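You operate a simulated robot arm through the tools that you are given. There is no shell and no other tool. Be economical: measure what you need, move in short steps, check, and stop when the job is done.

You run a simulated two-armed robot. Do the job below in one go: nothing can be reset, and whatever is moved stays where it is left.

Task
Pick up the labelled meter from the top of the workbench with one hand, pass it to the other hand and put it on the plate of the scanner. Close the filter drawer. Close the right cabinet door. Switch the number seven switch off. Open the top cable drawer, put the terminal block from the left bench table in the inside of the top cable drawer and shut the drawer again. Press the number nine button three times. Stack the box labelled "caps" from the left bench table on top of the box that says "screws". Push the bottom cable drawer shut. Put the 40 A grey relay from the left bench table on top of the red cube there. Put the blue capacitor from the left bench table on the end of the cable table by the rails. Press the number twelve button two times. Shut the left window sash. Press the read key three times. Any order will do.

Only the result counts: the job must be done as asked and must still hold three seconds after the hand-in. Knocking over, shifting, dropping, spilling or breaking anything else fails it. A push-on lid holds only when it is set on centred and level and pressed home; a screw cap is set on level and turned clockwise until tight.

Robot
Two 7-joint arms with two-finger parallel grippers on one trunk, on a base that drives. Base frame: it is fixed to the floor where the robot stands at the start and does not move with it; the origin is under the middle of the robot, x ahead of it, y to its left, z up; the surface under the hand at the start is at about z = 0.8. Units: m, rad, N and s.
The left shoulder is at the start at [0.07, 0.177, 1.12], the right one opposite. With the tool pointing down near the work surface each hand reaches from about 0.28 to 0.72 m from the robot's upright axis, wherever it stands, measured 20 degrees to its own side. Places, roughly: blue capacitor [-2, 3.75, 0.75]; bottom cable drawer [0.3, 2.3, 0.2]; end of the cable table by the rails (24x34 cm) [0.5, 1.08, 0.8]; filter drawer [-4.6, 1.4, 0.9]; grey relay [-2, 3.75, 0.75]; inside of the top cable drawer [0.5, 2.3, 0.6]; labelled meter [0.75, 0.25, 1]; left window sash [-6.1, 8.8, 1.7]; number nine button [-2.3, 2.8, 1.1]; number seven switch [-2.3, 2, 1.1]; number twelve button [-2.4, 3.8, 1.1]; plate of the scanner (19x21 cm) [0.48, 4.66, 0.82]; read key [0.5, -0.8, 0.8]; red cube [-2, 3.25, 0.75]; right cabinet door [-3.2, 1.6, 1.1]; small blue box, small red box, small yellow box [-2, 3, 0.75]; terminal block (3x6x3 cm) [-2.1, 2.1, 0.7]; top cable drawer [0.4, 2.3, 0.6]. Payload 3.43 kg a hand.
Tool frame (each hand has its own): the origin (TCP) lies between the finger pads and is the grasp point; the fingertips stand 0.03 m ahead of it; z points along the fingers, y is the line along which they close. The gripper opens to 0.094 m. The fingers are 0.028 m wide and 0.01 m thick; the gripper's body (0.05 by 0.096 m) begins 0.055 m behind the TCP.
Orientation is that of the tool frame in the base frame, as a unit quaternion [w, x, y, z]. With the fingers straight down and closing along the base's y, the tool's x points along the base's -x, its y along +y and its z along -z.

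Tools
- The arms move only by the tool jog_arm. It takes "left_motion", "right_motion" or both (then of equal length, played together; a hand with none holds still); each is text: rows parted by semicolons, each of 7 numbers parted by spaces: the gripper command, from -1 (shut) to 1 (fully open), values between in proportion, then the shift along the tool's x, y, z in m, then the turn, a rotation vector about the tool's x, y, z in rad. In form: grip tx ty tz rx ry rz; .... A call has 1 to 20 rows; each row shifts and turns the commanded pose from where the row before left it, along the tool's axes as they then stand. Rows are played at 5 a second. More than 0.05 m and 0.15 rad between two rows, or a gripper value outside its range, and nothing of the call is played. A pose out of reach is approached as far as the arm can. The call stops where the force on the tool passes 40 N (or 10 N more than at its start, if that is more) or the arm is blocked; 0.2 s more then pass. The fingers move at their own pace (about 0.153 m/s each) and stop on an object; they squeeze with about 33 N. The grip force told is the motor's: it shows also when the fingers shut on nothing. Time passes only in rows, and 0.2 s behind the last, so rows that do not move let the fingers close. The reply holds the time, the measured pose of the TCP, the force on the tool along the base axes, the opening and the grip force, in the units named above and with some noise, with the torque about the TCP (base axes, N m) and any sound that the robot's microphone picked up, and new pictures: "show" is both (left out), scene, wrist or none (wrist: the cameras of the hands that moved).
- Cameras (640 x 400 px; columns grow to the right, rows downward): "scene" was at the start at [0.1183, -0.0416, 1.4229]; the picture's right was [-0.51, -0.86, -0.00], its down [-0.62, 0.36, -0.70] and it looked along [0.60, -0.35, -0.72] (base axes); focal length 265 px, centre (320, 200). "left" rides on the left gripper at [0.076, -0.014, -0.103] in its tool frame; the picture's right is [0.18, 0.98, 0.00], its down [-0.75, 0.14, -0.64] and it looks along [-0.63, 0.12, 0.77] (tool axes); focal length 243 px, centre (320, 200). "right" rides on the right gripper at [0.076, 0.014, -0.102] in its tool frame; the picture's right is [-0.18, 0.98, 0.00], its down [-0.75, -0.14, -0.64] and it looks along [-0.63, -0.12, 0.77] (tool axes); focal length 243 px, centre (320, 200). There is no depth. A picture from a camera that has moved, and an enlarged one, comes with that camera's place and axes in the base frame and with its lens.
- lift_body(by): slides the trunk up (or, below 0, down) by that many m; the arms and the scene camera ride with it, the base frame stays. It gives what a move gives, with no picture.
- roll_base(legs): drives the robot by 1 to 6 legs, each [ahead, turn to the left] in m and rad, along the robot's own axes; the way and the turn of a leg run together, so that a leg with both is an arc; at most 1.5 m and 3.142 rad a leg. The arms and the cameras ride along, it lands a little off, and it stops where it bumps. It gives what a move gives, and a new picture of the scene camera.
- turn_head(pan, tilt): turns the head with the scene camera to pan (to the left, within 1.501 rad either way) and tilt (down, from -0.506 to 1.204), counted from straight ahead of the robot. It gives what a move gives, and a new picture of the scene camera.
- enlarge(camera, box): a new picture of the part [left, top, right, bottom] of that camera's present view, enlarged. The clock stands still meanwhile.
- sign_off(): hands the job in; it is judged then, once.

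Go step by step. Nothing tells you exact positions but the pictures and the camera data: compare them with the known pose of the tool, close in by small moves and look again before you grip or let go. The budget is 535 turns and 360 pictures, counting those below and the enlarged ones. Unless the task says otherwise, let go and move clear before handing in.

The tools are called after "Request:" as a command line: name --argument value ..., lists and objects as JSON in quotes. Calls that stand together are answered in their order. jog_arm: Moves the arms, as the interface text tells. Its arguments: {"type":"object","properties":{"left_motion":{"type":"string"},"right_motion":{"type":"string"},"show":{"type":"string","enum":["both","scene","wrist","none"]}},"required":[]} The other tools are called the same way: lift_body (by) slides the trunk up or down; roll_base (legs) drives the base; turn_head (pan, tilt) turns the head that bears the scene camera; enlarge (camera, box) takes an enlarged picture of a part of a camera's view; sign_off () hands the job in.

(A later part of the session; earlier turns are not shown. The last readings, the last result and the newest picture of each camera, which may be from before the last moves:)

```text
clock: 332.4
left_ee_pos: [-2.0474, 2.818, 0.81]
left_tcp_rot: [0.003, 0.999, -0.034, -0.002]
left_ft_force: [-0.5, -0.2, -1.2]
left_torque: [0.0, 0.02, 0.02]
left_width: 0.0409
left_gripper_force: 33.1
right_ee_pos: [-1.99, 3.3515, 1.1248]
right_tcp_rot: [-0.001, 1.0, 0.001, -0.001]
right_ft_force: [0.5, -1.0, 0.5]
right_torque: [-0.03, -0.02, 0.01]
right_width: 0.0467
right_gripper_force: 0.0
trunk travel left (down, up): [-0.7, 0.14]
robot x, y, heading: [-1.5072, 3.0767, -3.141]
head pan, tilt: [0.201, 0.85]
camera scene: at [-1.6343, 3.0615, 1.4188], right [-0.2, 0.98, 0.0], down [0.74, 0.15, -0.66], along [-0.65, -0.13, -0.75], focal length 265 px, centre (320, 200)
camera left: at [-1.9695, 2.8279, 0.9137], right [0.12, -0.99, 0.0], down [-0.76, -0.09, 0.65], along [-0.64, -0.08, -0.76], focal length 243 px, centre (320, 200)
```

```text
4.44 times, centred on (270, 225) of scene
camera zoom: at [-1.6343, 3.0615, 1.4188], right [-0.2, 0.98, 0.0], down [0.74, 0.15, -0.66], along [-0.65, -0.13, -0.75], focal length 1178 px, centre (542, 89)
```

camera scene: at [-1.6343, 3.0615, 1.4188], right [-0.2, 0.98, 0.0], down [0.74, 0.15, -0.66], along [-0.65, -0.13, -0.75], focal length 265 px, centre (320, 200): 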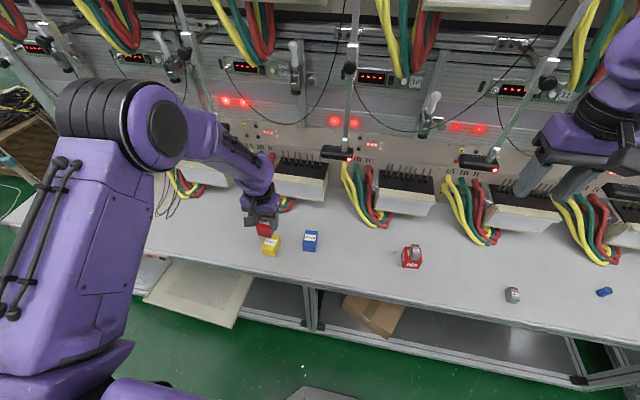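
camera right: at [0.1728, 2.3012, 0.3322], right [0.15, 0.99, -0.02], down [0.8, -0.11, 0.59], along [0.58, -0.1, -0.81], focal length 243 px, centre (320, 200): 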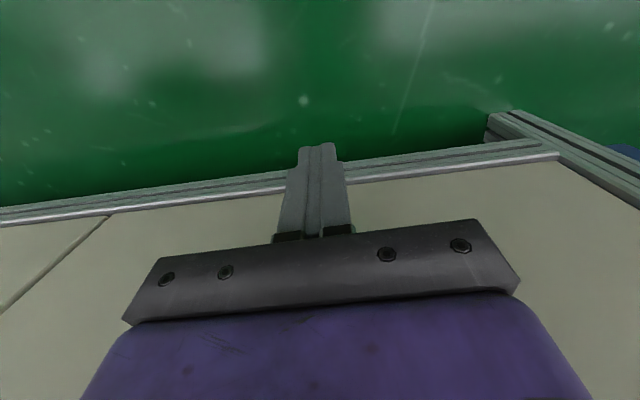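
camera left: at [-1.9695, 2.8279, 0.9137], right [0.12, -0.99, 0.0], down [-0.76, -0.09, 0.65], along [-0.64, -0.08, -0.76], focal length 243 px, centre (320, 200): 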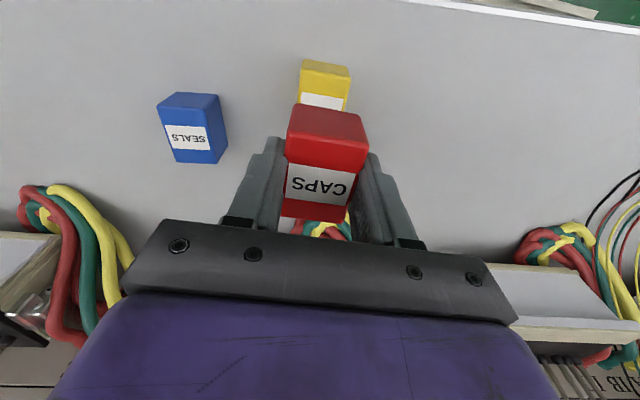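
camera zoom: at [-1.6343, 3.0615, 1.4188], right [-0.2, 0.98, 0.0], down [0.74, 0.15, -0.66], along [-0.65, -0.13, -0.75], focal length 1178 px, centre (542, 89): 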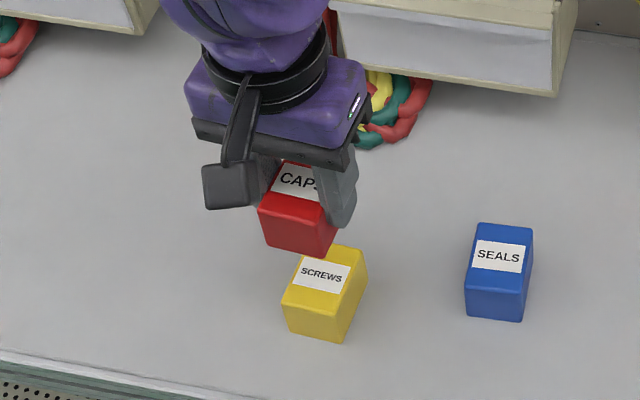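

Aligned. Lowering onto SCREWS.

Request:
jog_arm --left_motion "-1 0 0 0.03 0 0 0; -1 0 0 0.025 0 0 0; -1 0 0 0 0 0 0" --show "none"

Request:
enlarge --camera "scene" --box '[210, 180, 330, 270]'

Request:
enlarge --camera "left" --box '[240, 50, 400, 230]'

```text
clock: 333.2
left_ee_pos: [-2.0477, 2.8172, 0.7562]
left_tcp_rot: [0.003, 0.999, -0.034, -0.004]
left_ft_force: [0.3, -0.1, -1.3]
left_torque: [0.03, 0.0, 0.0]
left_width: 0.041
left_gripper_force: 32.8
right_ee_pos: [-1.99, 3.3517, 1.1239]
right_tcp_rot: [-0.001, 1.0, 0.002, -0.001]
right_ft_force: [-0.4, 0.0, 0.4]
right_torque: [0.04, 0.0, -0.01]
right_width: 0.0466
right_gripper_force: 0.1
trunk travel left (down, up): [-0.7, 0.14]
robot x, y, heading: [-1.5028, 3.0779, -3.137]
head pan, tilt: [0.201, 0.85]
```

```text
4.44 times, centred on (270, 225) of scene
camera zoom: at [-1.6343, 3.0616, 1.4189], right [-0.2, 0.98, 0.0], down [0.74, 0.15, -0.66], along [-0.65, -0.13, -0.75], focal length 1178 px, centre (542, 89)
```

zoom: 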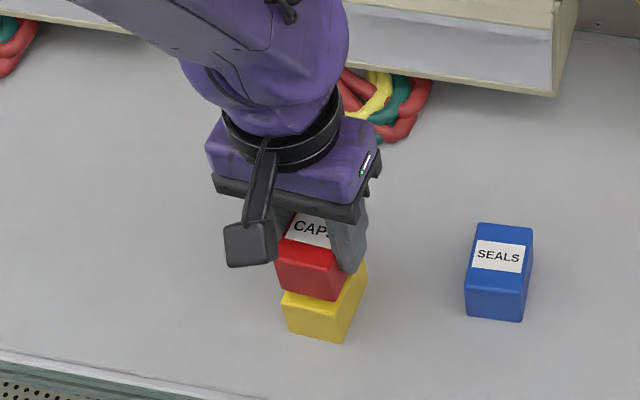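

```text
2.22 times, centred on (320, 140) of left
camera zoom: at [-1.9698, 2.8281, 0.8591], right [0.12, -0.99, 0.0], down [-0.76, -0.09, 0.65], along [-0.64, -0.08, -0.76], focal length 539 px, centre (320, 333)
```

zoom: 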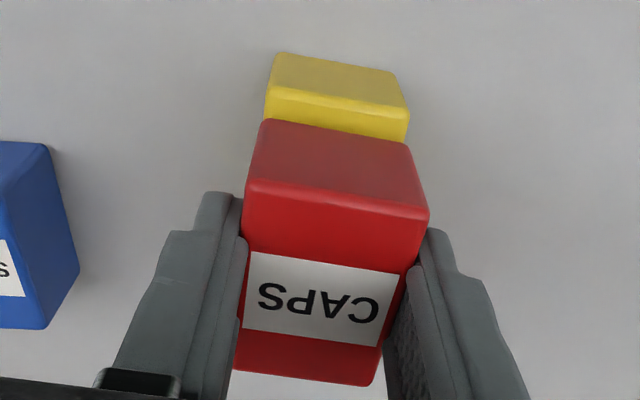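

Request:
jog_arm --left_motion "-1 0 0 0.004 0 0 0; -1 0 0 0.003 0 0 0; -1 0 0 0.002 0 0 0; -1 0 0 0 0 0 0" --show "none"

```text
clock: 334.2
left_ee_pos: [-2.0467, 2.8182, 0.7501]
left_tcp_rot: [0.002, 0.999, -0.033, -0.004]
left_ft_force: [-0.4, -0.7, 13.6]
left_torque: [0.15, -0.26, -0.01]
left_width: 0.0409
left_gripper_force: 33.4
right_ee_pos: [-1.9883, 3.3512, 1.1258]
right_tcp_rot: [-0.001, 1.0, 0.0, -0.001]
right_ft_force: [-0.5, -0.1, 0.2]
right_torque: [0.01, 0.02, 0.02]
right_width: 0.0467
right_gripper_force: 0.0
trunk travel left (down, up): [-0.7, 0.14]
robot x, y, heading: [-1.5095, 3.0785, -3.143]
head pan, tilt: [0.201, 0.85]
```

Contact. I'll ease up and release.

Request:
jog_arm --left_motion "-1 0 0 -0.001 0 0 0; 0 0 0 0 0 0 0; 0.2 0 0 0 0 0 0; 0.3 0 0 0 0 0 0; 0.3 0 0 -0.02 0 0 0; 0.3 0 0 -0.04 0 0 0; 0.3 0 0 -0.04 0 0 0; 0.3 0.01 0 -0.04 0 0 0; 0.3 0.03 0 -0.04 0 0 0; 0.3 0.03 0 -0.03 0 0 0; 0.3 0 0 0 0 0 0" --show "wrist"

Request:
enlarge --camera "scene" --box '[210, 180, 330, 270]'

```text
clock: 336.6
left_ee_pos: [-1.9748, 2.8161, 0.9568]
left_tcp_rot: [0.002, 0.999, -0.034, -0.002]
left_ft_force: [-0.2, -0.5, -0.2]
left_torque: [-0.02, -0.01, 0.02]
left_width: 0.061
left_gripper_force: 0.0
right_ee_pos: [-1.9925, 3.351, 1.1234]
right_tcp_rot: [-0.002, 1.0, 0.001, 0.001]
right_ft_force: [-0.3, 0.6, 0.2]
right_torque: [-0.02, -0.03, -0.03]
right_width: 0.047
right_gripper_force: 0.1
trunk travel left (down, up): [-0.7, 0.14]
robot x, y, heading: [-1.5086, 3.078, -3.138]
head pan, tilt: [0.201, 0.85]
camera left: at [-1.8971, 2.8263, 1.0592], right [0.12, -0.99, 0.0], down [-0.76, -0.09, 0.65], along [-0.64, -0.08, -0.76], focal length 243 px, centre (320, 200)
```

left: 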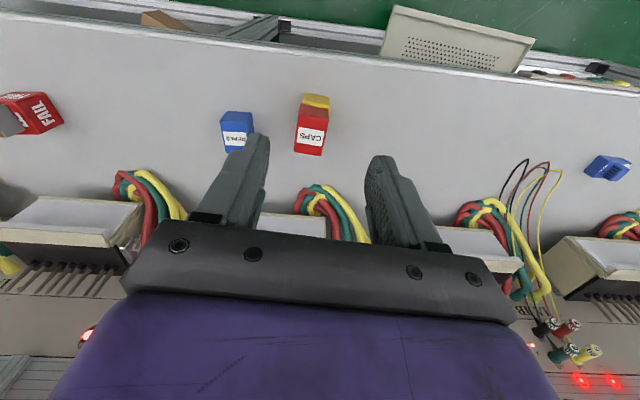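

```text
4.44 times, centred on (270, 225) of scene
camera zoom: at [-1.6361, 3.0613, 1.4186], right [-0.2, 0.98, 0.0], down [0.74, 0.15, -0.66], along [-0.65, -0.13, -0.75], focal length 1178 px, centre (542, 89)
```

zoom: 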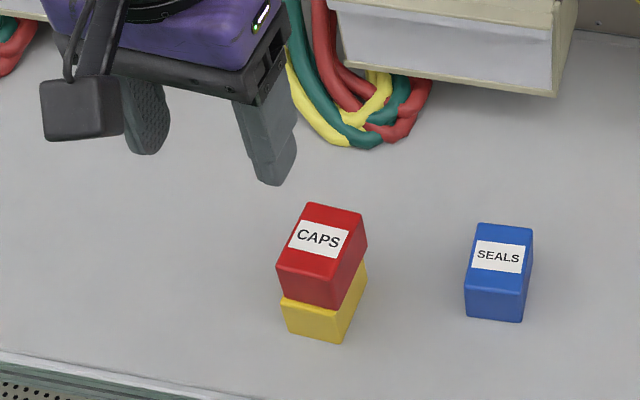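

CAPS is stacked on SCREWS. Now I'll move the base for the blue capacitor (right hand) at about (-2.09, 3.79).

Request:
roll_base --legs '[[-0.25, 0], [0, -1.571], [0.53, 0], [0, 1.571], [0.25, 0]]'

Request:
turn_head --pan -0.2 --tilt 0.85

```text
clock: 350.2
left_ee_pos: [-1.9795, 3.3309, 0.9573]
left_tcp_rot: [0.003, 1.0, -0.028, -0.003]
left_ft_force: [0.1, -1.3, 0.3]
left_torque: [0.0, 0.0, -0.03]
left_width: 0.0612
left_gripper_force: 0.1
right_ee_pos: [-2.0037, 3.8656, 1.1251]
right_tcp_rot: [-0.002, 1.0, 0.008, -0.001]
right_ft_force: [0.1, -0.2, 0.7]
right_torque: [-0.01, 0.01, 0.02]
right_width: 0.0472
right_gripper_force: 0.0
trunk travel left (down, up): [-0.7, 0.14]
robot x, y, heading: [-1.5129, 3.6019, -3.124]
head pan, tilt: [0.201, 0.85]
camera scene: at [-1.6439, 3.581, 1.4189], right [-0.22, 0.98, 0.0], down [0.73, 0.16, -0.66], along [-0.64, -0.14, -0.75], focal length 265 px, centre (320, 200)
```

scene: 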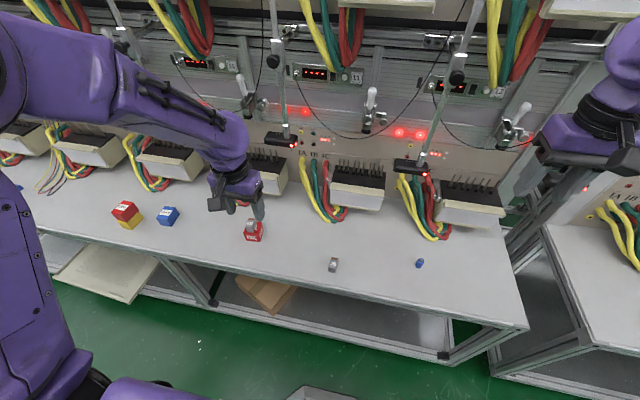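

```text
clock: 351.0
left_ee_pos: [-1.9811, 3.3299, 0.9575]
left_tcp_rot: [0.002, 1.0, -0.027, -0.003]
left_ft_force: [1.2, 0.0, 0.4]
left_torque: [-0.02, -0.01, 0.0]
left_width: 0.0611
left_gripper_force: 0.0
right_ee_pos: [-2.0046, 3.8655, 1.1253]
right_tcp_rot: [-0.001, 1.0, 0.008, -0.001]
right_ft_force: [0.0, -0.2, 0.4]
right_torque: [0.03, -0.03, 0.0]
right_width: 0.0471
right_gripper_force: 0.0
trunk travel left (down, up): [-0.7, 0.14]
robot x, y, heading: [-1.5179, 3.5997, -3.124]
head pan, tilt: [-0.201, 0.85]
camera scene: at [-1.645, 3.6121, 1.4188], right [0.18, 0.98, 0.0], down [0.74, -0.14, -0.66], along [-0.65, 0.12, -0.75], focal length 265 px, centre (320, 200)
```

scene: 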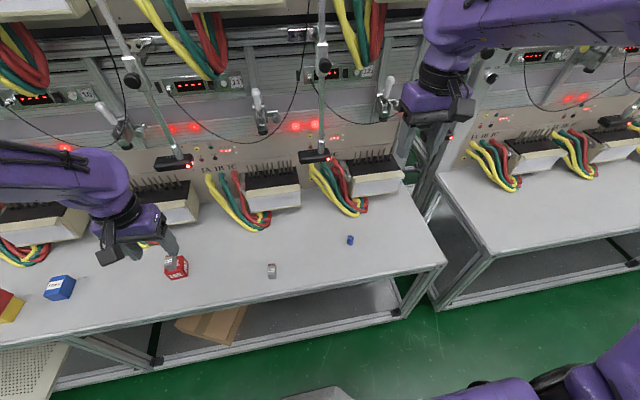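

Request:
jog_arm --right_motion "0.1 -0.012 0.024 0.03 0 0 0; 0.1 -0.012 0.024 0.03 0 0 0; 0.1 -0.012 0.024 0.03 0 0 0; 0.1 0 0 0.04 0 0 0; 0.1 0 0 0.04 0 0 0; 0.1 0 0 0.03 0 0 0; 0.1 0 0 0 0 0 0" --show "wrist"

```text
clock: 352.6
left_ee_pos: [-1.981, 3.3303, 0.9571]
left_tcp_rot: [0.003, 1.0, -0.027, -0.002]
left_ft_force: [0.0, 0.1, 0.5]
left_torque: [-0.01, -0.02, 0.01]
left_width: 0.0611
left_gripper_force: 0.1
right_ee_pos: [-2.0403, 3.7952, 0.9236]
right_tcp_rot: [-0.003, 1.0, 0.008, -0.002]
right_ft_force: [-0.3, 0.6, -0.1]
right_torque: [0.01, -0.03, 0.01]
right_width: 0.0517
right_gripper_force: 0.0
trunk travel left (down, up): [-0.7, 0.14]
robot x, y, heading: [-1.5151, 3.5974, -3.116]
head pan, tilt: [-0.201, 0.85]
camera right: at [-1.9643, 3.7813, 1.0274], right [-0.17, -0.99, 0.0], down [-0.75, 0.13, 0.64], along [-0.64, 0.11, -0.76], focal length 243 px, centre (320, 200)
```

right: 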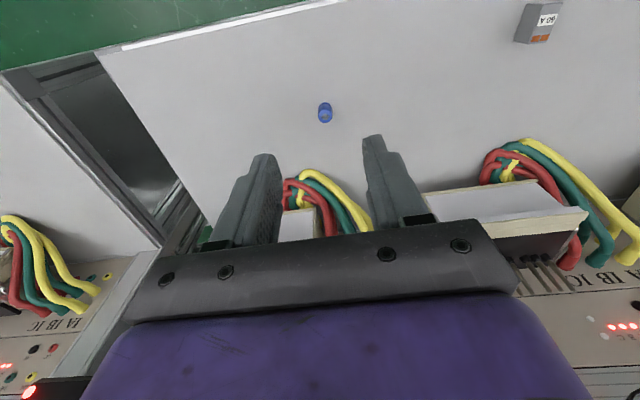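

The capacitor is at about (-2.095, 3.796). Moving over it and descending.

Request:
jog_arm --right_motion "0.1 -0.027 0 0.03 0 0 0; 0.1 -0.027 0 0.03 0 0 0; 0.1 0 0 0.04 0 0 0; 0.1 0 0 0.04 0 0 0; 0.1 0 0 0.02 0 0 0; 0.1 0 0 0 0 0 0" --show "wrist"

```text
clock: 354.0
left_ee_pos: [-1.9807, 3.3305, 0.9581]
left_tcp_rot: [0.002, 1.0, -0.028, -0.003]
left_ft_force: [0.0, 0.8, -0.7]
left_torque: [0.01, 0.03, 0.0]
left_width: 0.0611
left_gripper_force: 0.1
right_ee_pos: [-2.0951, 3.7925, 0.7632]
right_tcp_rot: [-0.001, 1.0, 0.008, -0.001]
right_ft_force: [0.4, -0.8, -0.1]
right_torque: [0.01, -0.01, -0.03]
right_width: 0.0517
right_gripper_force: 0.0
trunk travel left (down, up): [-0.7, 0.14]
robot x, y, heading: [-1.5167, 3.5985, -3.123]
head pan, tilt: [-0.201, 0.85]
camera right: at [-2.0189, 3.7807, 0.8676], right [-0.17, -0.99, 0.0], down [-0.75, 0.13, 0.64], along [-0.63, 0.11, -0.76], focal length 243 px, centre (320, 200)
```

right: 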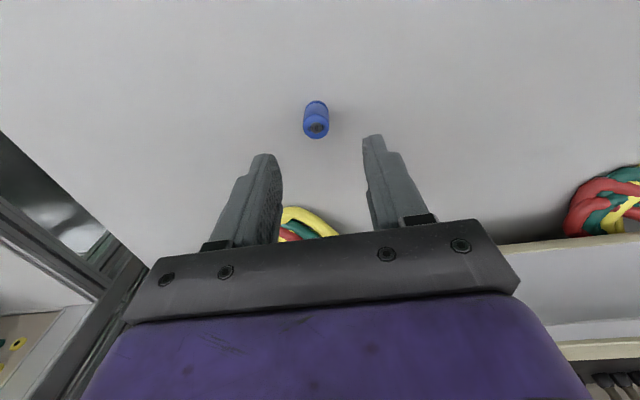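

Request:
jog_arm --right_motion "0.1 0.006 -0.004 0.03 0 0 0; 0.1 0 0 0.02 0 0 0; 0.1 0 0 0 0 0 0" --show "wrist"

```text
clock: 354.8
left_ee_pos: [-1.9803, 3.3305, 0.9567]
left_tcp_rot: [0.003, 1.0, -0.026, -0.003]
left_ft_force: [0.5, 0.6, 0.3]
left_torque: [0.02, 0.04, 0.02]
left_width: 0.0613
left_gripper_force: 0.1
right_ee_pos: [-2.0879, 3.7989, 0.7148]
right_tcp_rot: [-0.002, 1.0, 0.008, -0.002]
right_ft_force: [-0.2, -0.3, 1.0]
right_torque: [-0.01, 0.01, 0.0]
right_width: 0.0519
right_gripper_force: 0.0
trunk travel left (down, up): [-0.7, 0.14]
robot x, y, heading: [-1.5146, 3.5998, -3.12]
head pan, tilt: [-0.201, 0.85]
camera right: at [-2.0121, 3.7857, 0.8183], right [-0.17, -0.99, 0.0], down [-0.75, 0.13, 0.64], along [-0.64, 0.11, -0.76], focal length 243 px, centre (320, 200)
```

right: 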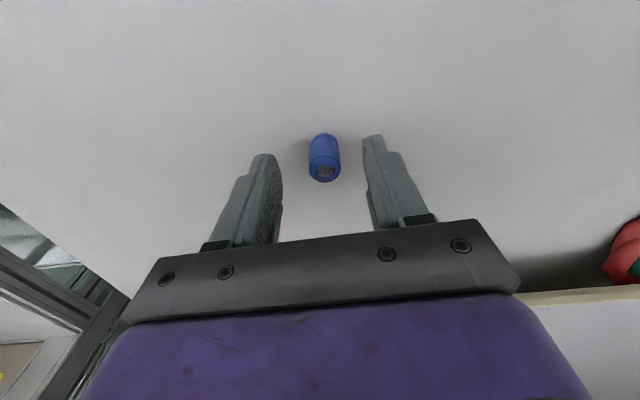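

Centred. I'll go down 13 mm, close and lift.

Request:
jog_arm --right_motion "0.1 0 0 0.013 0 0 0; 0.1 0 0 0 0 0 0; -1 0 0 0 0 0 0; -1 0 0 0 0 0 0; -1 0 0 0 0 0 0; -1 0 0 -0.02 0 0 0; -1 0 0 -0.04 0 0 0; -1 0 0 -0.05 0 0 0; -1 0 0 0 0 0 0" --show "wrist"

```text
clock: 356.8
left_ee_pos: [-1.9814, 3.3313, 0.9555]
left_tcp_rot: [0.003, 1.0, -0.027, -0.002]
left_ft_force: [-0.2, -0.1, -0.4]
left_torque: [0.02, -0.02, 0.03]
left_width: 0.061
left_gripper_force: 0.0
right_ee_pos: [-2.0896, 3.7978, 0.8124]
right_tcp_rot: [-0.001, 1.0, 0.008, -0.001]
right_ft_force: [-0.2, 1.1, -0.5]
right_torque: [-0.03, 0.01, 0.0]
right_width: 0.0164
right_gripper_force: 33.0
trunk travel left (down, up): [-0.7, 0.14]
robot x, y, heading: [-1.52, 3.5992, -3.125]
head pan, tilt: [-0.201, 0.85]
camera right: at [-2.0132, 3.7846, 0.9159], right [-0.17, -0.99, 0.0], down [-0.75, 0.13, 0.64], along [-0.63, 0.11, -0.77], focal length 243 px, centre (320, 200)
```

right: 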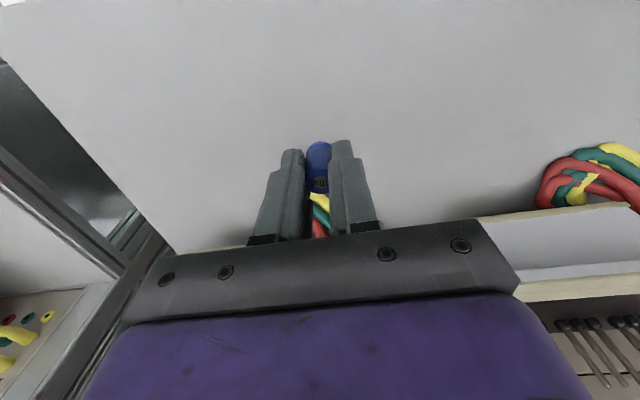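

The capacitor is held. I'll raise it and drive down the bench to the terminal block at y ≈ 2.07.

Request:
jog_arm --right_motion "-1 0.03 0 -0.04 0 0 0; -1 0.03 0 -0.04 0 0 0; -1 0.03 0 -0.04 0 0 0; -1 0.03 0 -0.04 0 0 0; -1 0 0 -0.05 0 0 0; -1 0 0 -0.05 0 0 0; -1 0 0 0 0 0 0" --left_motion "0.3 0 0 -0.04 0 0 0; 0.3 0 0 -0.04 0 0 0; 0.3 0 0 -0.04 0 0 0; 0.3 0 0 -0.04 0 0 0; 0.3 0 0 0 0 0 0; 0.3 0 0 0 0 0 0; 0.3 0 0 0 0 0 0" --show "none"

Request:
roll_base --legs '[[-0.27, 0], [0, 1.56], [1.34, 0], [0, -1.571], [0.27, 0]]'

Request:
turn_head --pan 0.1 --tilt 0.8

```text
clock: 358.4
left_ee_pos: [-1.9811, 3.3331, 1.1163]
left_tcp_rot: [0.003, 1.0, -0.027, -0.003]
left_ft_force: [-0.7, -0.4, 0.1]
left_torque: [-0.02, 0.0, -0.01]
left_width: 0.061
left_gripper_force: 0.0
right_ee_pos: [-1.9666, 3.802, 1.0687]
right_tcp_rot: [-0.002, 1.0, 0.008, -0.001]
right_ft_force: [0.6, 0.0, -0.2]
right_torque: [-0.03, 0.01, -0.01]
right_width: 0.0173
right_gripper_force: 33.2
trunk travel left (down, up): [-0.7, 0.14]
robot x, y, heading: [-1.519, 3.5969, -3.124]
head pan, tilt: [-0.201, 0.85]
```

```text
clock: 375.7
left_ee_pos: [-1.9753, 1.9962, 1.1149]
left_tcp_rot: [0.003, 1.0, -0.022, -0.004]
left_ft_force: [1.0, -0.5, -0.5]
left_torque: [-0.01, -0.04, 0.03]
left_width: 0.061
left_gripper_force: 0.1
right_ee_pos: [-1.965, 2.4643, 1.0695]
right_tcp_rot: [-0.002, 1.0, 0.01, -0.001]
right_ft_force: [0.1, 0.0, -0.5]
right_torque: [-0.01, 0.05, 0.0]
right_width: 0.0182
right_gripper_force: 33.3
trunk travel left (down, up): [-0.7, 0.14]
robot x, y, heading: [-1.513, 2.2675, -3.122]
head pan, tilt: [-0.201, 0.85]
camera scene: at [-1.6415, 2.2784, 1.4189], right [0.18, 0.98, 0.0], down [0.74, -0.13, -0.66], along [-0.65, 0.12, -0.75], focal length 265 px, centre (320, 200)
```

scene: 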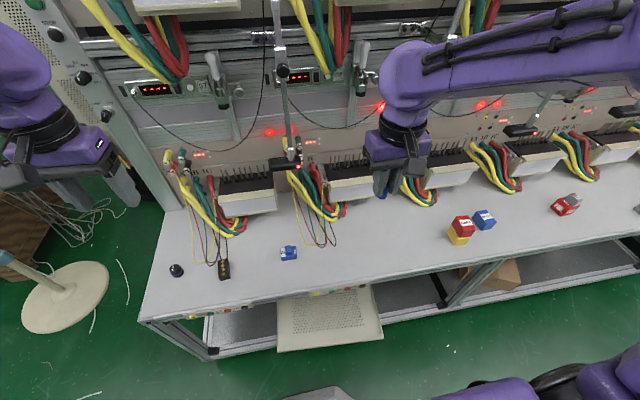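

```text
clock: 376.5
left_ee_pos: [-1.9777, 1.9953, 1.1165]
left_tcp_rot: [0.002, 1.0, -0.023, -0.002]
left_ft_force: [0.4, 0.2, -0.8]
left_torque: [0.0, -0.01, 0.04]
left_width: 0.0613
left_gripper_force: 0.0
right_ee_pos: [-1.9645, 2.464, 1.0694]
right_tcp_rot: [-0.002, 1.0, 0.011, -0.001]
right_ft_force: [1.4, -0.6, 0.1]
right_torque: [0.0, 0.0, -0.03]
right_width: 0.0175
right_gripper_force: 33.1
trunk travel left (down, up): [-0.7, 0.14]
robot x, y, heading: [-1.5119, 2.2702, -3.121]
head pan, tilt: [0.099, 0.799]
camera scene: at [-1.6459, 2.2548, 1.4228], right [-0.12, 0.99, 0.0], down [0.71, 0.09, -0.7], along [-0.69, -0.08, -0.72], focal length 265 px, centre (320, 200)
```

scene: 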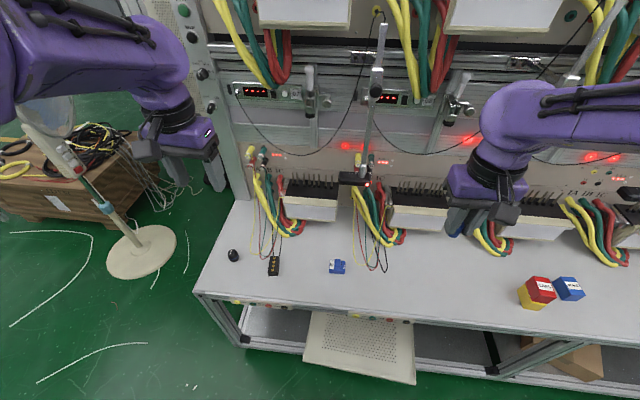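

Request:
jog_arm --left_motion "0.3 -0.008 -0.025 0.03 0 0 0; 0.3 -0.008 -0.025 0.03 0 0 0; 0.3 -0.008 -0.024 0.03 0 0 0; 0.3 0 0 0.04 0 0 0; 0.3 0 0 0.04 0 0 0; 0.3 0 0 0.02 0 0 0; 0.3 0 0 0 0 0 0" --show "wrist"

Request:
enlarge --camera "left" --box '[240, 50, 400, 150]'

```text
clock: 378.1
left_ee_pos: [-1.9987, 2.0688, 0.924]
left_tcp_rot: [0.004, 1.0, -0.023, -0.004]
left_ft_force: [0.2, -0.2, 0.6]
left_torque: [0.01, 0.02, -0.06]
left_width: 0.0608
left_gripper_force: 0.1
right_ee_pos: [-1.9657, 2.463, 1.0692]
right_tcp_rot: [-0.001, 1.0, 0.011, -0.001]
right_ft_force: [1.7, -0.4, -0.5]
right_torque: [0.0, 0.01, 0.0]
right_width: 0.0177
right_gripper_force: 32.8
trunk travel left (down, up): [-0.7, 0.14]
robot x, y, heading: [-1.5154, 2.2682, -3.122]
head pan, tilt: [0.099, 0.799]
camera left: at [-1.9209, 2.0799, 1.027], right [0.14, -0.99, 0.0], down [-0.76, -0.1, 0.65], along [-0.64, -0.09, -0.76], focal length 243 px, centre (320, 200)
```

left: 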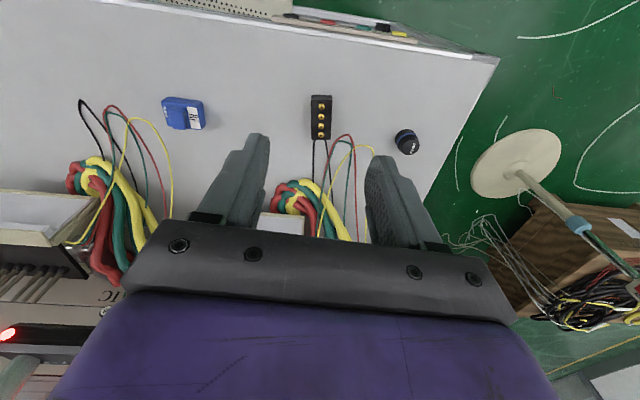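

```text
4.00 times, centred on (320, 100) of left
camera zoom: at [-1.9209, 2.0799, 1.027], right [0.14, -0.99, 0.0], down [-0.76, -0.1, 0.65], along [-0.64, -0.09, -0.76], focal length 970 px, centre (320, 600)
```

zoom: 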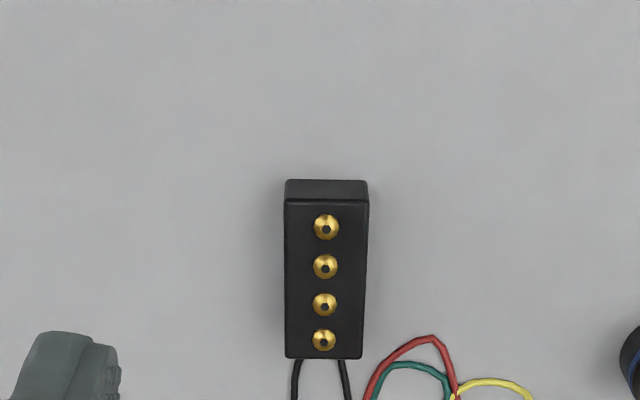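

The terminal block is centred at about (-2.055, 2.058), turned about 0.12 rad. Aligning and descending.

Request:
jog_arm --left_motion "0.2 0 0 0 0 0 -0.085; 0.2 0 0 0 0 0 -0.085; 0.2 -0.029 0.0015 0.03 0 0 0; 0.2 -0.028 0.0015 0.03 0 0 0; 0.2 0 0 0.04 0 0 0; 0.2 0 0 0.04 0 0 0; 0.2 0 0 0.015 0 0 0; 0.2 0 0 0 0 0 0" --show "wrist"

```text
clock: 379.9
left_ee_pos: [-2.0549, 2.0587, 0.7717]
left_tcp_rot: [0.003, 0.998, 0.062, -0.004]
left_ft_force: [0.5, 0.2, 0.3]
left_torque: [0.02, 0.0, -0.01]
left_width: 0.0565
left_gripper_force: 0.1
right_ee_pos: [-1.9649, 2.4636, 1.069]
right_tcp_rot: [-0.002, 1.0, 0.011, 0.0]
right_ft_force: [-0.1, -0.6, -0.8]
right_torque: [0.02, -0.02, -0.01]
right_width: 0.0177
right_gripper_force: 32.8
trunk travel left (down, up): [-0.7, 0.14]
robot x, y, heading: [-1.5125, 2.2695, -3.123]
head pan, tilt: [0.099, 0.799]
camera left: at [-1.9795, 2.0826, 0.874], right [0.3, -0.95, 0.0], down [-0.73, -0.23, 0.65], along [-0.62, -0.2, -0.76], focal length 243 px, centre (320, 200)
```

left: 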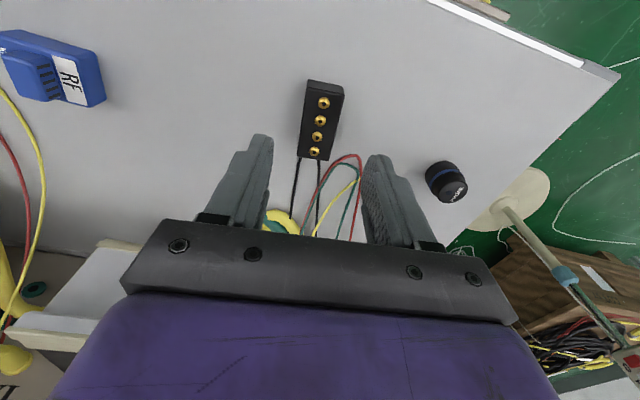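

Request:
jog_arm --left_motion "0.1 0.003 0 0.03 0 0 0; 0 0 0 0.03 0 0 0; 0 0 0 0.01 0 0 0; 0 0 0 0 0 0 0" --show "wrist"

```text
clock: 380.9
left_ee_pos: [-2.0517, 2.0583, 0.7019]
left_tcp_rot: [0.002, 0.998, 0.061, -0.003]
left_ft_force: [-1.2, -0.7, 0.0]
left_torque: [-0.02, 0.04, 0.01]
left_width: 0.047
left_gripper_force: 0.1
right_ee_pos: [-1.9655, 2.4633, 1.0687]
right_tcp_rot: [-0.001, 1.0, 0.012, -0.001]
right_ft_force: [-0.5, 0.2, 0.3]
right_torque: [0.04, -0.06, 0.0]
right_width: 0.0179
right_gripper_force: 33.1
trunk travel left (down, up): [-0.7, 0.14]
robot x, y, heading: [-1.5156, 2.2709, -3.121]
head pan, tilt: [0.099, 0.799]
camera left: at [-1.9776, 2.083, 0.8045], right [0.3, -0.95, 0.0], down [-0.73, -0.23, 0.65], along [-0.62, -0.2, -0.76], focal length 243 px, centre (320, 200)
```

left: 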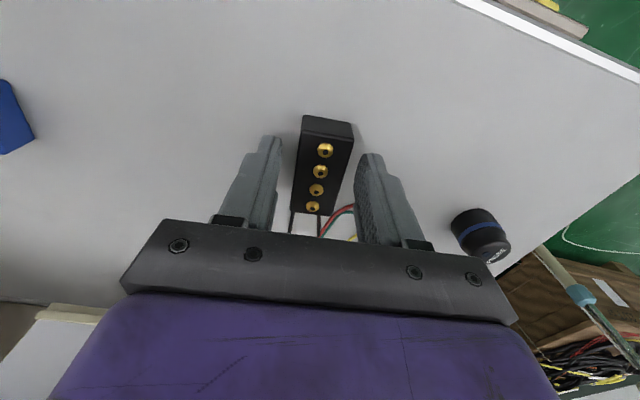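

Well centred. Closing and lifting.

Request:
jog_arm --left_motion "0 0 0 0.003 0 0 0; -1 0 0 0 0 0 0; -1 0 0 0 0 0 0; -1 0 0 0 0 0 0; -1 0 0 -0.02 0 0 0; -1 0 0 -0.04 0 0 0; -1 0.02 0 -0.04 0 0 0; -1 0.02 0 -0.04 0 0 0; -1 0.03 0 -0.04 0 0 0; -1 0.03 0 -0.04 0 0 0; -1 0 0 -0.05 0 0 0; -1 0 0 -0.05 0 0 0; -1 0 0 0 0 0 0"

```text
clock: 383.7
left_ee_pos: [-1.9532, 2.072, 1.0198]
left_tcp_rot: [0.003, 0.998, 0.061, -0.003]
left_ft_force: [-0.6, 0.2, -0.4]
left_torque: [-0.01, -0.02, 0.0]
left_width: 0.029
left_gripper_force: 33.0
right_ee_pos: [-1.9646, 2.464, 1.0696]
right_tcp_rot: [-0.002, 1.0, 0.011, -0.002]
right_ft_force: [0.1, 0.5, -0.4]
right_torque: [0.0, 0.01, -0.01]
right_width: 0.0178
right_gripper_force: 32.7
trunk travel left (down, up): [-0.7, 0.14]
robot x, y, heading: [-1.5113, 2.2651, -3.116]
head pan, tilt: [0.099, 0.799]
camera scene: at [-1.6464, 2.2547, 1.4227], right [-0.12, 0.99, 0.0], down [0.71, 0.09, -0.7], along [-0.69, -0.09, -0.72], focal length 265 px, centre (320, 200)
camera left: at [-1.8782, 2.0971, 1.1219], right [0.3, -0.95, 0.0], down [-0.73, -0.23, 0.65], along [-0.62, -0.2, -0.76], focal length 243 px, centre (320, 200)
```

scene: 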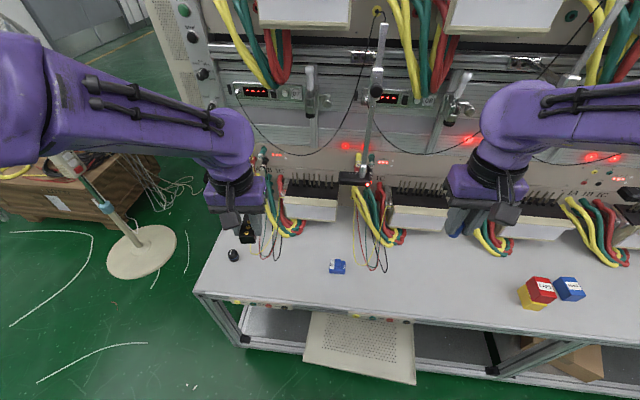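
left: 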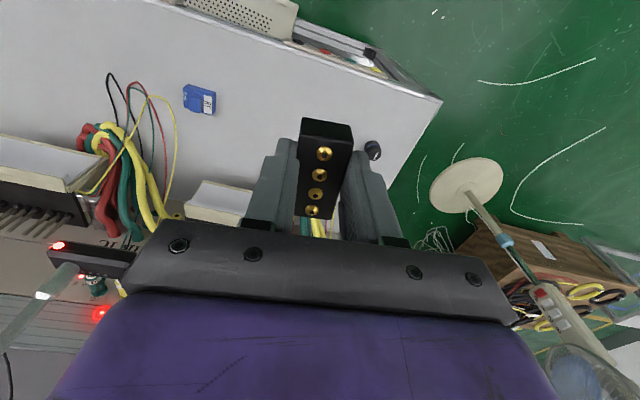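

Both items are held. I'll drive back across the aisle to the rail end of the cable table, around (0.5, 1.08).

Request:
roll_base --legs '[[-0.3, 0], [0, 3.12], [0.65, 0], [0, -1.571], [1.0, 0], [0, 1.571]]'

Request:
turn_head --pan -0.15 --tilt 0.6

```text
clock: 408.9
left_ee_pos: [-0.1236, 1.5018, 1.0196]
left_tcp_rot: [0.003, -0.052, 0.999, 0.002]
left_ft_force: [-0.2, 0.3, -0.6]
left_torque: [0.03, 0.0, -0.02]
left_width: 0.0287
left_gripper_force: 32.9
right_ee_pos: [-0.1181, 1.1081, 1.0692]
right_tcp_rot: [0.001, -0.002, 1.0, -0.001]
right_ft_force: [-0.6, -0.6, -0.5]
right_torque: [0.02, 0.0, 0.03]
right_width: 0.0178
right_gripper_force: 33.1
trunk travel left (down, up): [-0.7, 0.14]
robot x, y, heading: [-0.5679, 1.3168, 0.007]
head pan, tilt: [0.099, 0.799]
camera scene: at [-0.4365, 1.3228, 1.4228], right [0.1, -0.99, 0.0], down [-0.71, -0.07, -0.7], along [0.69, 0.07, -0.72], focal length 265 px, centre (320, 200)
```

scene: 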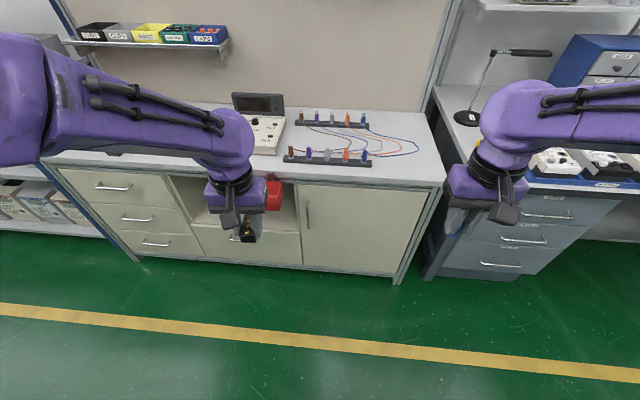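

```text
clock: 409.6
left_ee_pos: [-0.1224, 1.5006, 1.019]
left_tcp_rot: [0.004, -0.053, 0.999, 0.002]
left_ft_force: [0.0, -0.3, -0.6]
left_torque: [0.01, -0.01, 0.0]
left_width: 0.0287
left_gripper_force: 32.6
right_ee_pos: [-0.1179, 1.1087, 1.0697]
right_tcp_rot: [0.001, -0.001, 1.0, -0.002]
right_ft_force: [-0.2, 0.9, -0.6]
right_torque: [-0.01, 0.0, -0.02]
right_width: 0.0179
right_gripper_force: 33.0
trunk travel left (down, up): [-0.7, 0.14]
robot x, y, heading: [-0.5641, 1.3099, 0.001]
head pan, tilt: [-0.15, 0.6]
camera scene: at [-0.4293, 1.3019, 1.4396], right [-0.14, -0.99, 0.0], down [-0.56, 0.08, -0.82], along [0.82, -0.12, -0.57], focal length 265 px, centre (320, 200)
```

scene: 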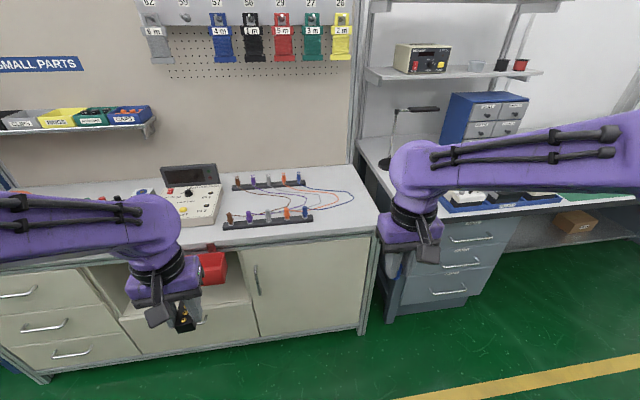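

The clear spot at the rail end of the table is about (0.40, 1.04), in front of the cable loops. Driving forward.

Request:
roll_base --legs '[[0.48, 0]]'

Request:
turn_head --pan -0.45 --tilt 0.8

```text
clock: 412.5
left_ee_pos: [0.352, 1.5036, 1.0197]
left_tcp_rot: [0.003, -0.054, 0.999, 0.003]
left_ft_force: [-0.2, 0.2, -0.3]
left_torque: [0.03, 0.03, -0.01]
left_width: 0.029
left_gripper_force: 33.2
right_ee_pos: [0.3587, 1.1122, 1.0701]
right_tcp_rot: [0.001, -0.003, 1.0, -0.003]
right_ft_force: [-0.1, -0.2, 0.0]
right_torque: [0.02, 0.0, -0.02]
right_width: 0.0176
right_gripper_force: 32.8
trunk travel left (down, up): [-0.7, 0.14]
robot x, y, heading: [-0.0885, 1.3187, 0.005]
head pan, tilt: [-0.15, 0.6]
camera scene: at [0.0467, 1.3045, 1.4397], right [-0.14, -0.99, 0.0], down [-0.56, 0.08, -0.83], along [0.82, -0.12, -0.56], focal length 265 px, centre (320, 200)
```

scene: 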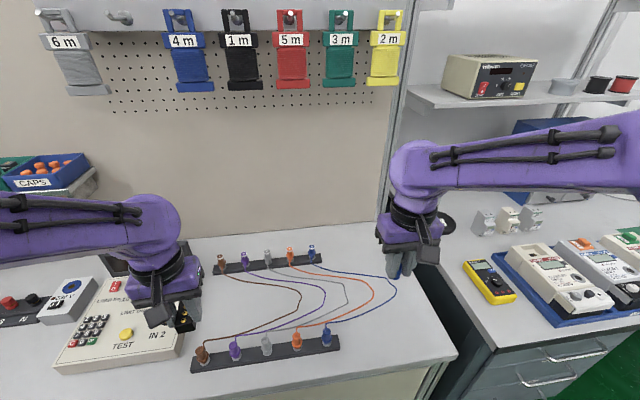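

```text
clock: 413.3
left_ee_pos: [0.3526, 1.503, 1.018]
left_tcp_rot: [0.003, -0.054, 0.999, 0.002]
left_ft_force: [-0.1, 0.4, -0.3]
left_torque: [0.01, 0.0, 0.04]
left_width: 0.029
left_gripper_force: 33.2
right_ee_pos: [0.3582, 1.1125, 1.0696]
right_tcp_rot: [0.001, -0.002, 1.0, -0.002]
right_ft_force: [0.9, -0.7, 0.2]
right_torque: [-0.01, 0.01, 0.0]
right_width: 0.0179
right_gripper_force: 32.9
trunk travel left (down, up): [-0.7, 0.14]
robot x, y, heading: [-0.0884, 1.3121, 0.01]
head pan, tilt: [-0.45, 0.799]
camera scene: at [0.0327, 1.2826, 1.4228], right [-0.43, -0.9, 0.0], down [-0.65, 0.31, -0.7], along [0.63, -0.3, -0.72], focal length 265 px, centre (320, 200)
```

scene: 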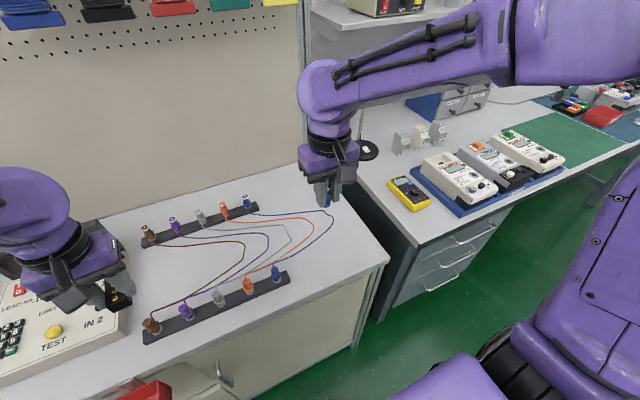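

Request:
jog_arm --right_motion "-1 -0.01 -0.03 0 0 0 0; -1 -0.01 -0.03 0 0 0 0; -1 -0.007 -0.022 0.03 0 0 0; -1 0 0 0.04 0 0 0; -1 0 0 0.04 0 0 0; -1 0 0 0.04 0 0 0; -1 0 0 0.035 0 0 0; -1 0 0 0 0 0 0"

```text
clock: 415.1
left_ee_pos: [0.3517, 1.5033, 1.0189]
left_tcp_rot: [0.003, -0.053, 0.999, 0.004]
left_ft_force: [-0.9, 0.5, -0.5]
left_torque: [0.02, -0.03, 0.02]
left_width: 0.029
left_gripper_force: 32.3
right_ee_pos: [0.3854, 1.0281, 0.8847]
right_tcp_rot: [0.001, -0.004, 1.0, -0.002]
right_ft_force: [-0.5, -0.3, 0.5]
right_torque: [0.02, -0.02, -0.01]
right_width: 0.0177
right_gripper_force: 33.1
trunk travel left (down, up): [-0.7, 0.14]
robot x, y, heading: [-0.092, 1.3152, 0.009]
head pan, tilt: [-0.45, 0.799]
camera scene: at [0.0318, 1.2826, 1.4229], right [-0.43, -0.9, 0.0], down [-0.65, 0.31, -0.7], along [0.63, -0.3, -0.72], focal length 265 px, centre (320, 200)
camera right: at [0.3082, 1.0428, 0.988], right [0.18, 0.98, 0.0], down [0.75, -0.13, 0.65], along [0.63, -0.12, -0.76], focal length 243 px, centre (320, 200)
```

scene: 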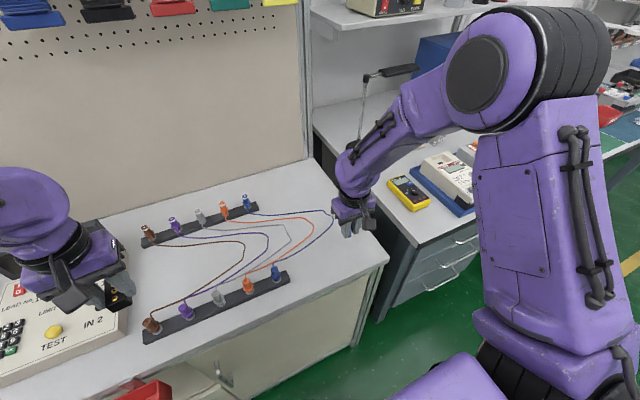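
right: 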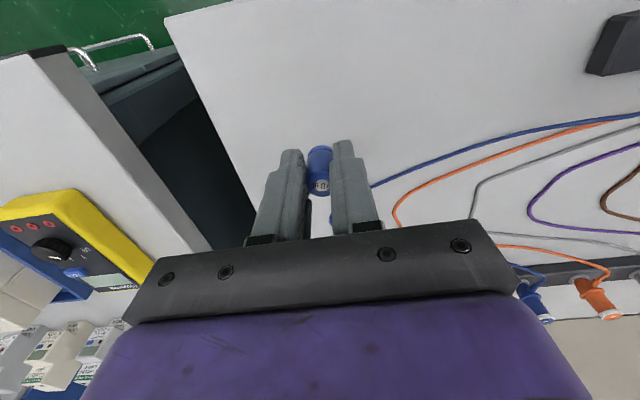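

Request:
jog_arm --right_motion "-1 0 0 0.025 0 0 0; -1 0 0 0.01 0 0 0; -1 0 0 0.004 0 0 0; -1 0 0 0 0 0 0" --show "none"

```text
clock: 416.1
left_ee_pos: [0.3543, 1.5038, 1.0183]
left_tcp_rot: [0.003, -0.053, 0.999, 0.003]
left_ft_force: [-0.4, -0.9, -1.1]
left_torque: [-0.01, -0.04, 0.02]
left_width: 0.0293
left_gripper_force: 33.0
right_ee_pos: [0.386, 1.0303, 0.845]
right_tcp_rot: [0.001, -0.003, 1.0, -0.002]
right_ft_force: [-0.2, -0.1, -0.6]
right_torque: [0.03, 0.0, -0.01]
right_width: 0.0179
right_gripper_force: 33.2
trunk travel left (down, up): [-0.7, 0.14]
robot x, y, heading: [-0.0918, 1.3198, 0.007]
head pan, tilt: [-0.45, 0.799]
```

Request:
jog_arm --right_motion "-1 0 0 0.003 0 0 0; -1 0 0 0.002 0 0 0; -1 0 0 0.002 0 0 0; -1 0 0 0 0 0 0" --show "none"

```text
clock: 417.1
left_ee_pos: [0.3506, 1.5044, 1.0195]
left_tcp_rot: [0.004, -0.053, 0.999, 0.002]
left_ft_force: [-0.7, 0.6, -0.1]
left_torque: [-0.04, 0.02, 0.0]
left_width: 0.0287
left_gripper_force: 33.3
right_ee_pos: [0.3858, 1.03, 0.8419]
right_tcp_rot: [0.003, -0.002, 1.0, -0.003]
right_ft_force: [3.5, -4.8, 28.0]
right_torque: [-0.16, -0.34, -0.03]
right_width: 0.0179
right_gripper_force: 32.6
trunk travel left (down, up): [-0.7, 0.14]
robot x, y, heading: [-0.0888, 1.3149, 0.01]
head pan, tilt: [-0.45, 0.799]
```

Contact. I'll ease up and release slowly.

Request:
jog_arm --right_motion "-1 0 0 -0.002 0 0 0; -0.6 0 0 0 0 0 0; -0.4 0 0 0 0 0 0; -0.2 0 0 0 0 0 0; 0 0 0 0 0 0 0; 0 0 0 0 0 0 0" --show "wrist"

```text
clock: 418.5
left_ee_pos: [0.3527, 1.5032, 1.0187]
left_tcp_rot: [0.003, -0.054, 0.999, 0.003]
left_ft_force: [0.3, -0.8, -0.8]
left_torque: [0.0, 0.0, 0.0]
left_width: 0.0289
left_gripper_force: 33.0
right_ee_pos: [0.3862, 1.03, 0.8412]
right_tcp_rot: [0.001, -0.003, 1.0, -0.001]
right_ft_force: [0.0, -0.3, 0.1]
right_torque: [0.03, 0.02, 0.01]
right_width: 0.0469
right_gripper_force: 0.0
trunk travel left (down, up): [-0.7, 0.14]
robot x, y, heading: [-0.0901, 1.3209, 0.007]
head pan, tilt: [-0.45, 0.799]
camera right: at [0.3097, 1.0438, 0.9448], right [0.18, 0.98, 0.0], down [0.75, -0.13, 0.64], along [0.63, -0.12, -0.76], focal length 243 px, centre (320, 200)
```

right: 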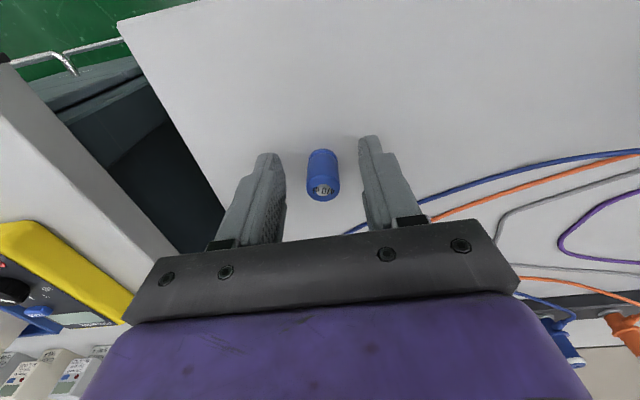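

The capacitor stands. I'll lift straight up and clear.

Request:
jog_arm --right_motion "0 0 0 -0.02 0 0 0; 0 0 0 -0.04 0 0 0; 0 0 0 -0.05 0 0 0; 0 0.01 0 -0.045 0 0 0; 0 0.03 0 -0.04 0 0 0; 0 0.03 0 -0.04 0 0 0; 0 0 0 0 0 0 0" --show "none"

Request:
enlarge --camera "scene" --box '[240, 170, 400, 290]'

```text
clock: 420.1
left_ee_pos: [0.3532, 1.5003, 1.0203]
left_tcp_rot: [0.003, -0.053, 0.999, 0.005]
left_ft_force: [-0.4, -0.7, -0.3]
left_torque: [0.01, 0.03, 0.02]
left_width: 0.0293
left_gripper_force: 33.1
right_ee_pos: [0.3311, 1.0205, 1.0688]
right_tcp_rot: [0.002, -0.004, 1.0, 0.011]
right_ft_force: [1.1, -1.3, 0.6]
right_torque: [0.02, 0.0, 0.01]
right_width: 0.0469
right_gripper_force: 0.1
right hand out of reach, approached as far as the arm can: row 6
trunk travel left (down, up): [-0.7, 0.14]
robot x, y, heading: [-0.0889, 1.3168, 0.001]
head pan, tilt: [-0.45, 0.799]
```

```text
3.33 times, centred on (320, 230) of scene
camera zoom: at [0.0332, 1.278, 1.4226], right [-0.43, -0.9, 0.0], down [-0.65, 0.31, -0.7], along [0.63, -0.3, -0.72], focal length 884 px, centre (320, 100)
```

zoom: 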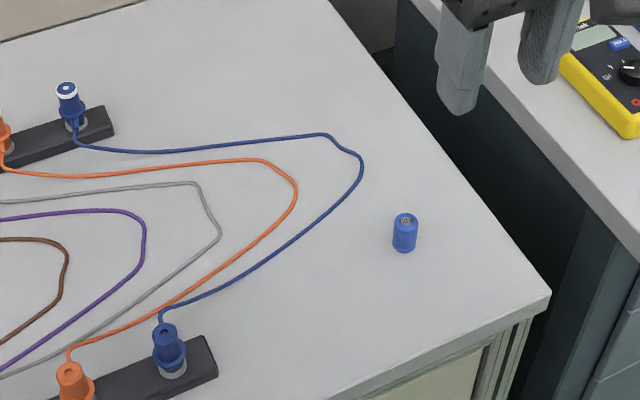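

The capacitor stands clear of the cables. Next is the top cable drawer: I'll back off and drive to y ≈ 2.43.

Request:
jog_arm --right_motion "0 0.03 0.03 0 0 0 0; 0 0.03 0.03 0 0 0 0; 0 0 0 0 0 0 0" --show "none"

Request:
roll_base --legs '[[-0.4, 0], [0, 1.571], [1.12, 0], [0, -1.571]]'

Request:
turn_head --pan -0.2 --tilt 0.75

```text
clock: 420.9
left_ee_pos: [0.3521, 1.5038, 1.0193]
left_tcp_rot: [0.003, -0.053, 0.999, 0.001]
left_ft_force: [0.0, -0.8, -0.4]
left_torque: [0.01, 0.0, 0.01]
left_width: 0.0288
left_gripper_force: 32.8
right_ee_pos: [0.3296, 1.0527, 1.0353]
right_tcp_rot: [0.001, 0.0, 1.0, 0.008]
right_ft_force: [1.3, 0.0, 0.1]
right_torque: [0.01, 0.02, 0.01]
right_width: 0.0472
right_gripper_force: 0.0
right hand out of reach, approached as far as the arm can: row 1, 2
trunk travel left (down, up): [-0.7, 0.14]
robot x, y, heading: [-0.0893, 1.3196, 0.004]
head pan, tilt: [-0.45, 0.799]
```

```text
clock: 436.4
left_ee_pos: [-0.0621, 2.6382, 1.0198]
left_tcp_rot: [0.003, -0.063, 0.998, 0.002]
left_ft_force: [-0.1, -0.3, -0.8]
left_torque: [0.02, 0.03, -0.01]
left_width: 0.0289
left_gripper_force: 33.2
right_ee_pos: [-0.0774, 2.1876, 1.0357]
right_tcp_rot: [0.001, -0.01, 1.0, 0.008]
right_ft_force: [0.0, 0.0, 0.5]
right_torque: [-0.01, 0.01, -0.01]
right_width: 0.0469
right_gripper_force: 0.0
trunk travel left (down, up): [-0.7, 0.14]
robot x, y, heading: [-0.4965, 2.4427, 0.028]
head pan, tilt: [-0.45, 0.799]
camera scene: at [-0.3785, 2.4113, 1.4228], right [-0.41, -0.91, 0.0], down [-0.65, 0.3, -0.7], along [0.64, -0.29, -0.72], focal length 265 px, centre (320, 200)
```

scene: 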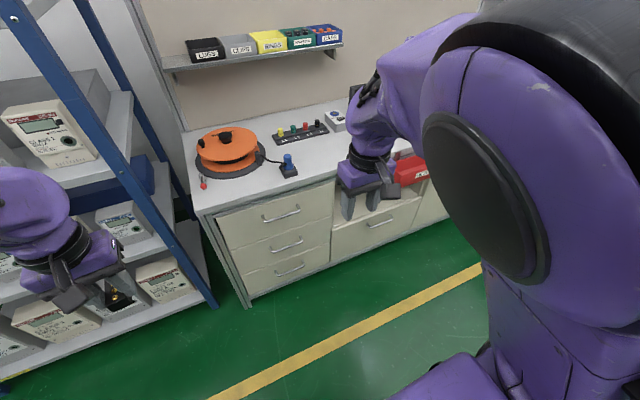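

```text
clock: 437.1
left_ee_pos: [-0.0619, 2.6387, 1.0183]
left_tcp_rot: [0.003, -0.063, 0.998, 0.003]
left_ft_force: [0.6, 0.8, -0.9]
left_torque: [0.0, 0.0, 0.01]
left_width: 0.0289
left_gripper_force: 33.1
right_ee_pos: [-0.0776, 2.1866, 1.0364]
right_tcp_rot: [0.001, -0.011, 1.0, 0.011]
right_ft_force: [-0.1, -0.2, -0.7]
right_torque: [-0.01, 0.0, 0.04]
right_width: 0.0471
right_gripper_force: 0.1
trunk travel left (down, up): [-0.7, 0.14]
robot x, y, heading: [-0.5017, 2.4408, 0.027]
head pan, tilt: [-0.201, 0.75]
camera scene: at [-0.3704, 2.4299, 1.4268], right [-0.18, -0.98, 0.0], down [-0.67, 0.12, -0.73], along [0.72, -0.13, -0.68], focal length 265 px, centre (320, 200)
```

scene: 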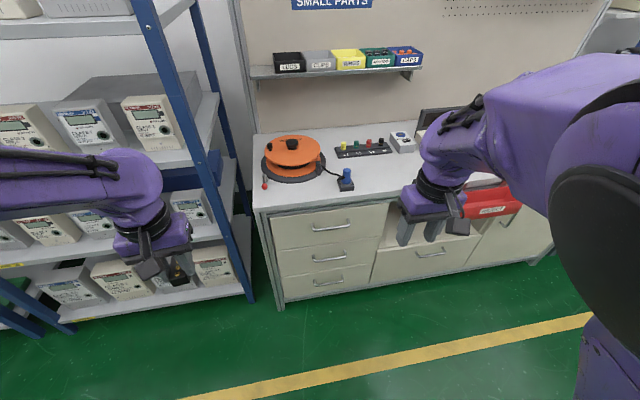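

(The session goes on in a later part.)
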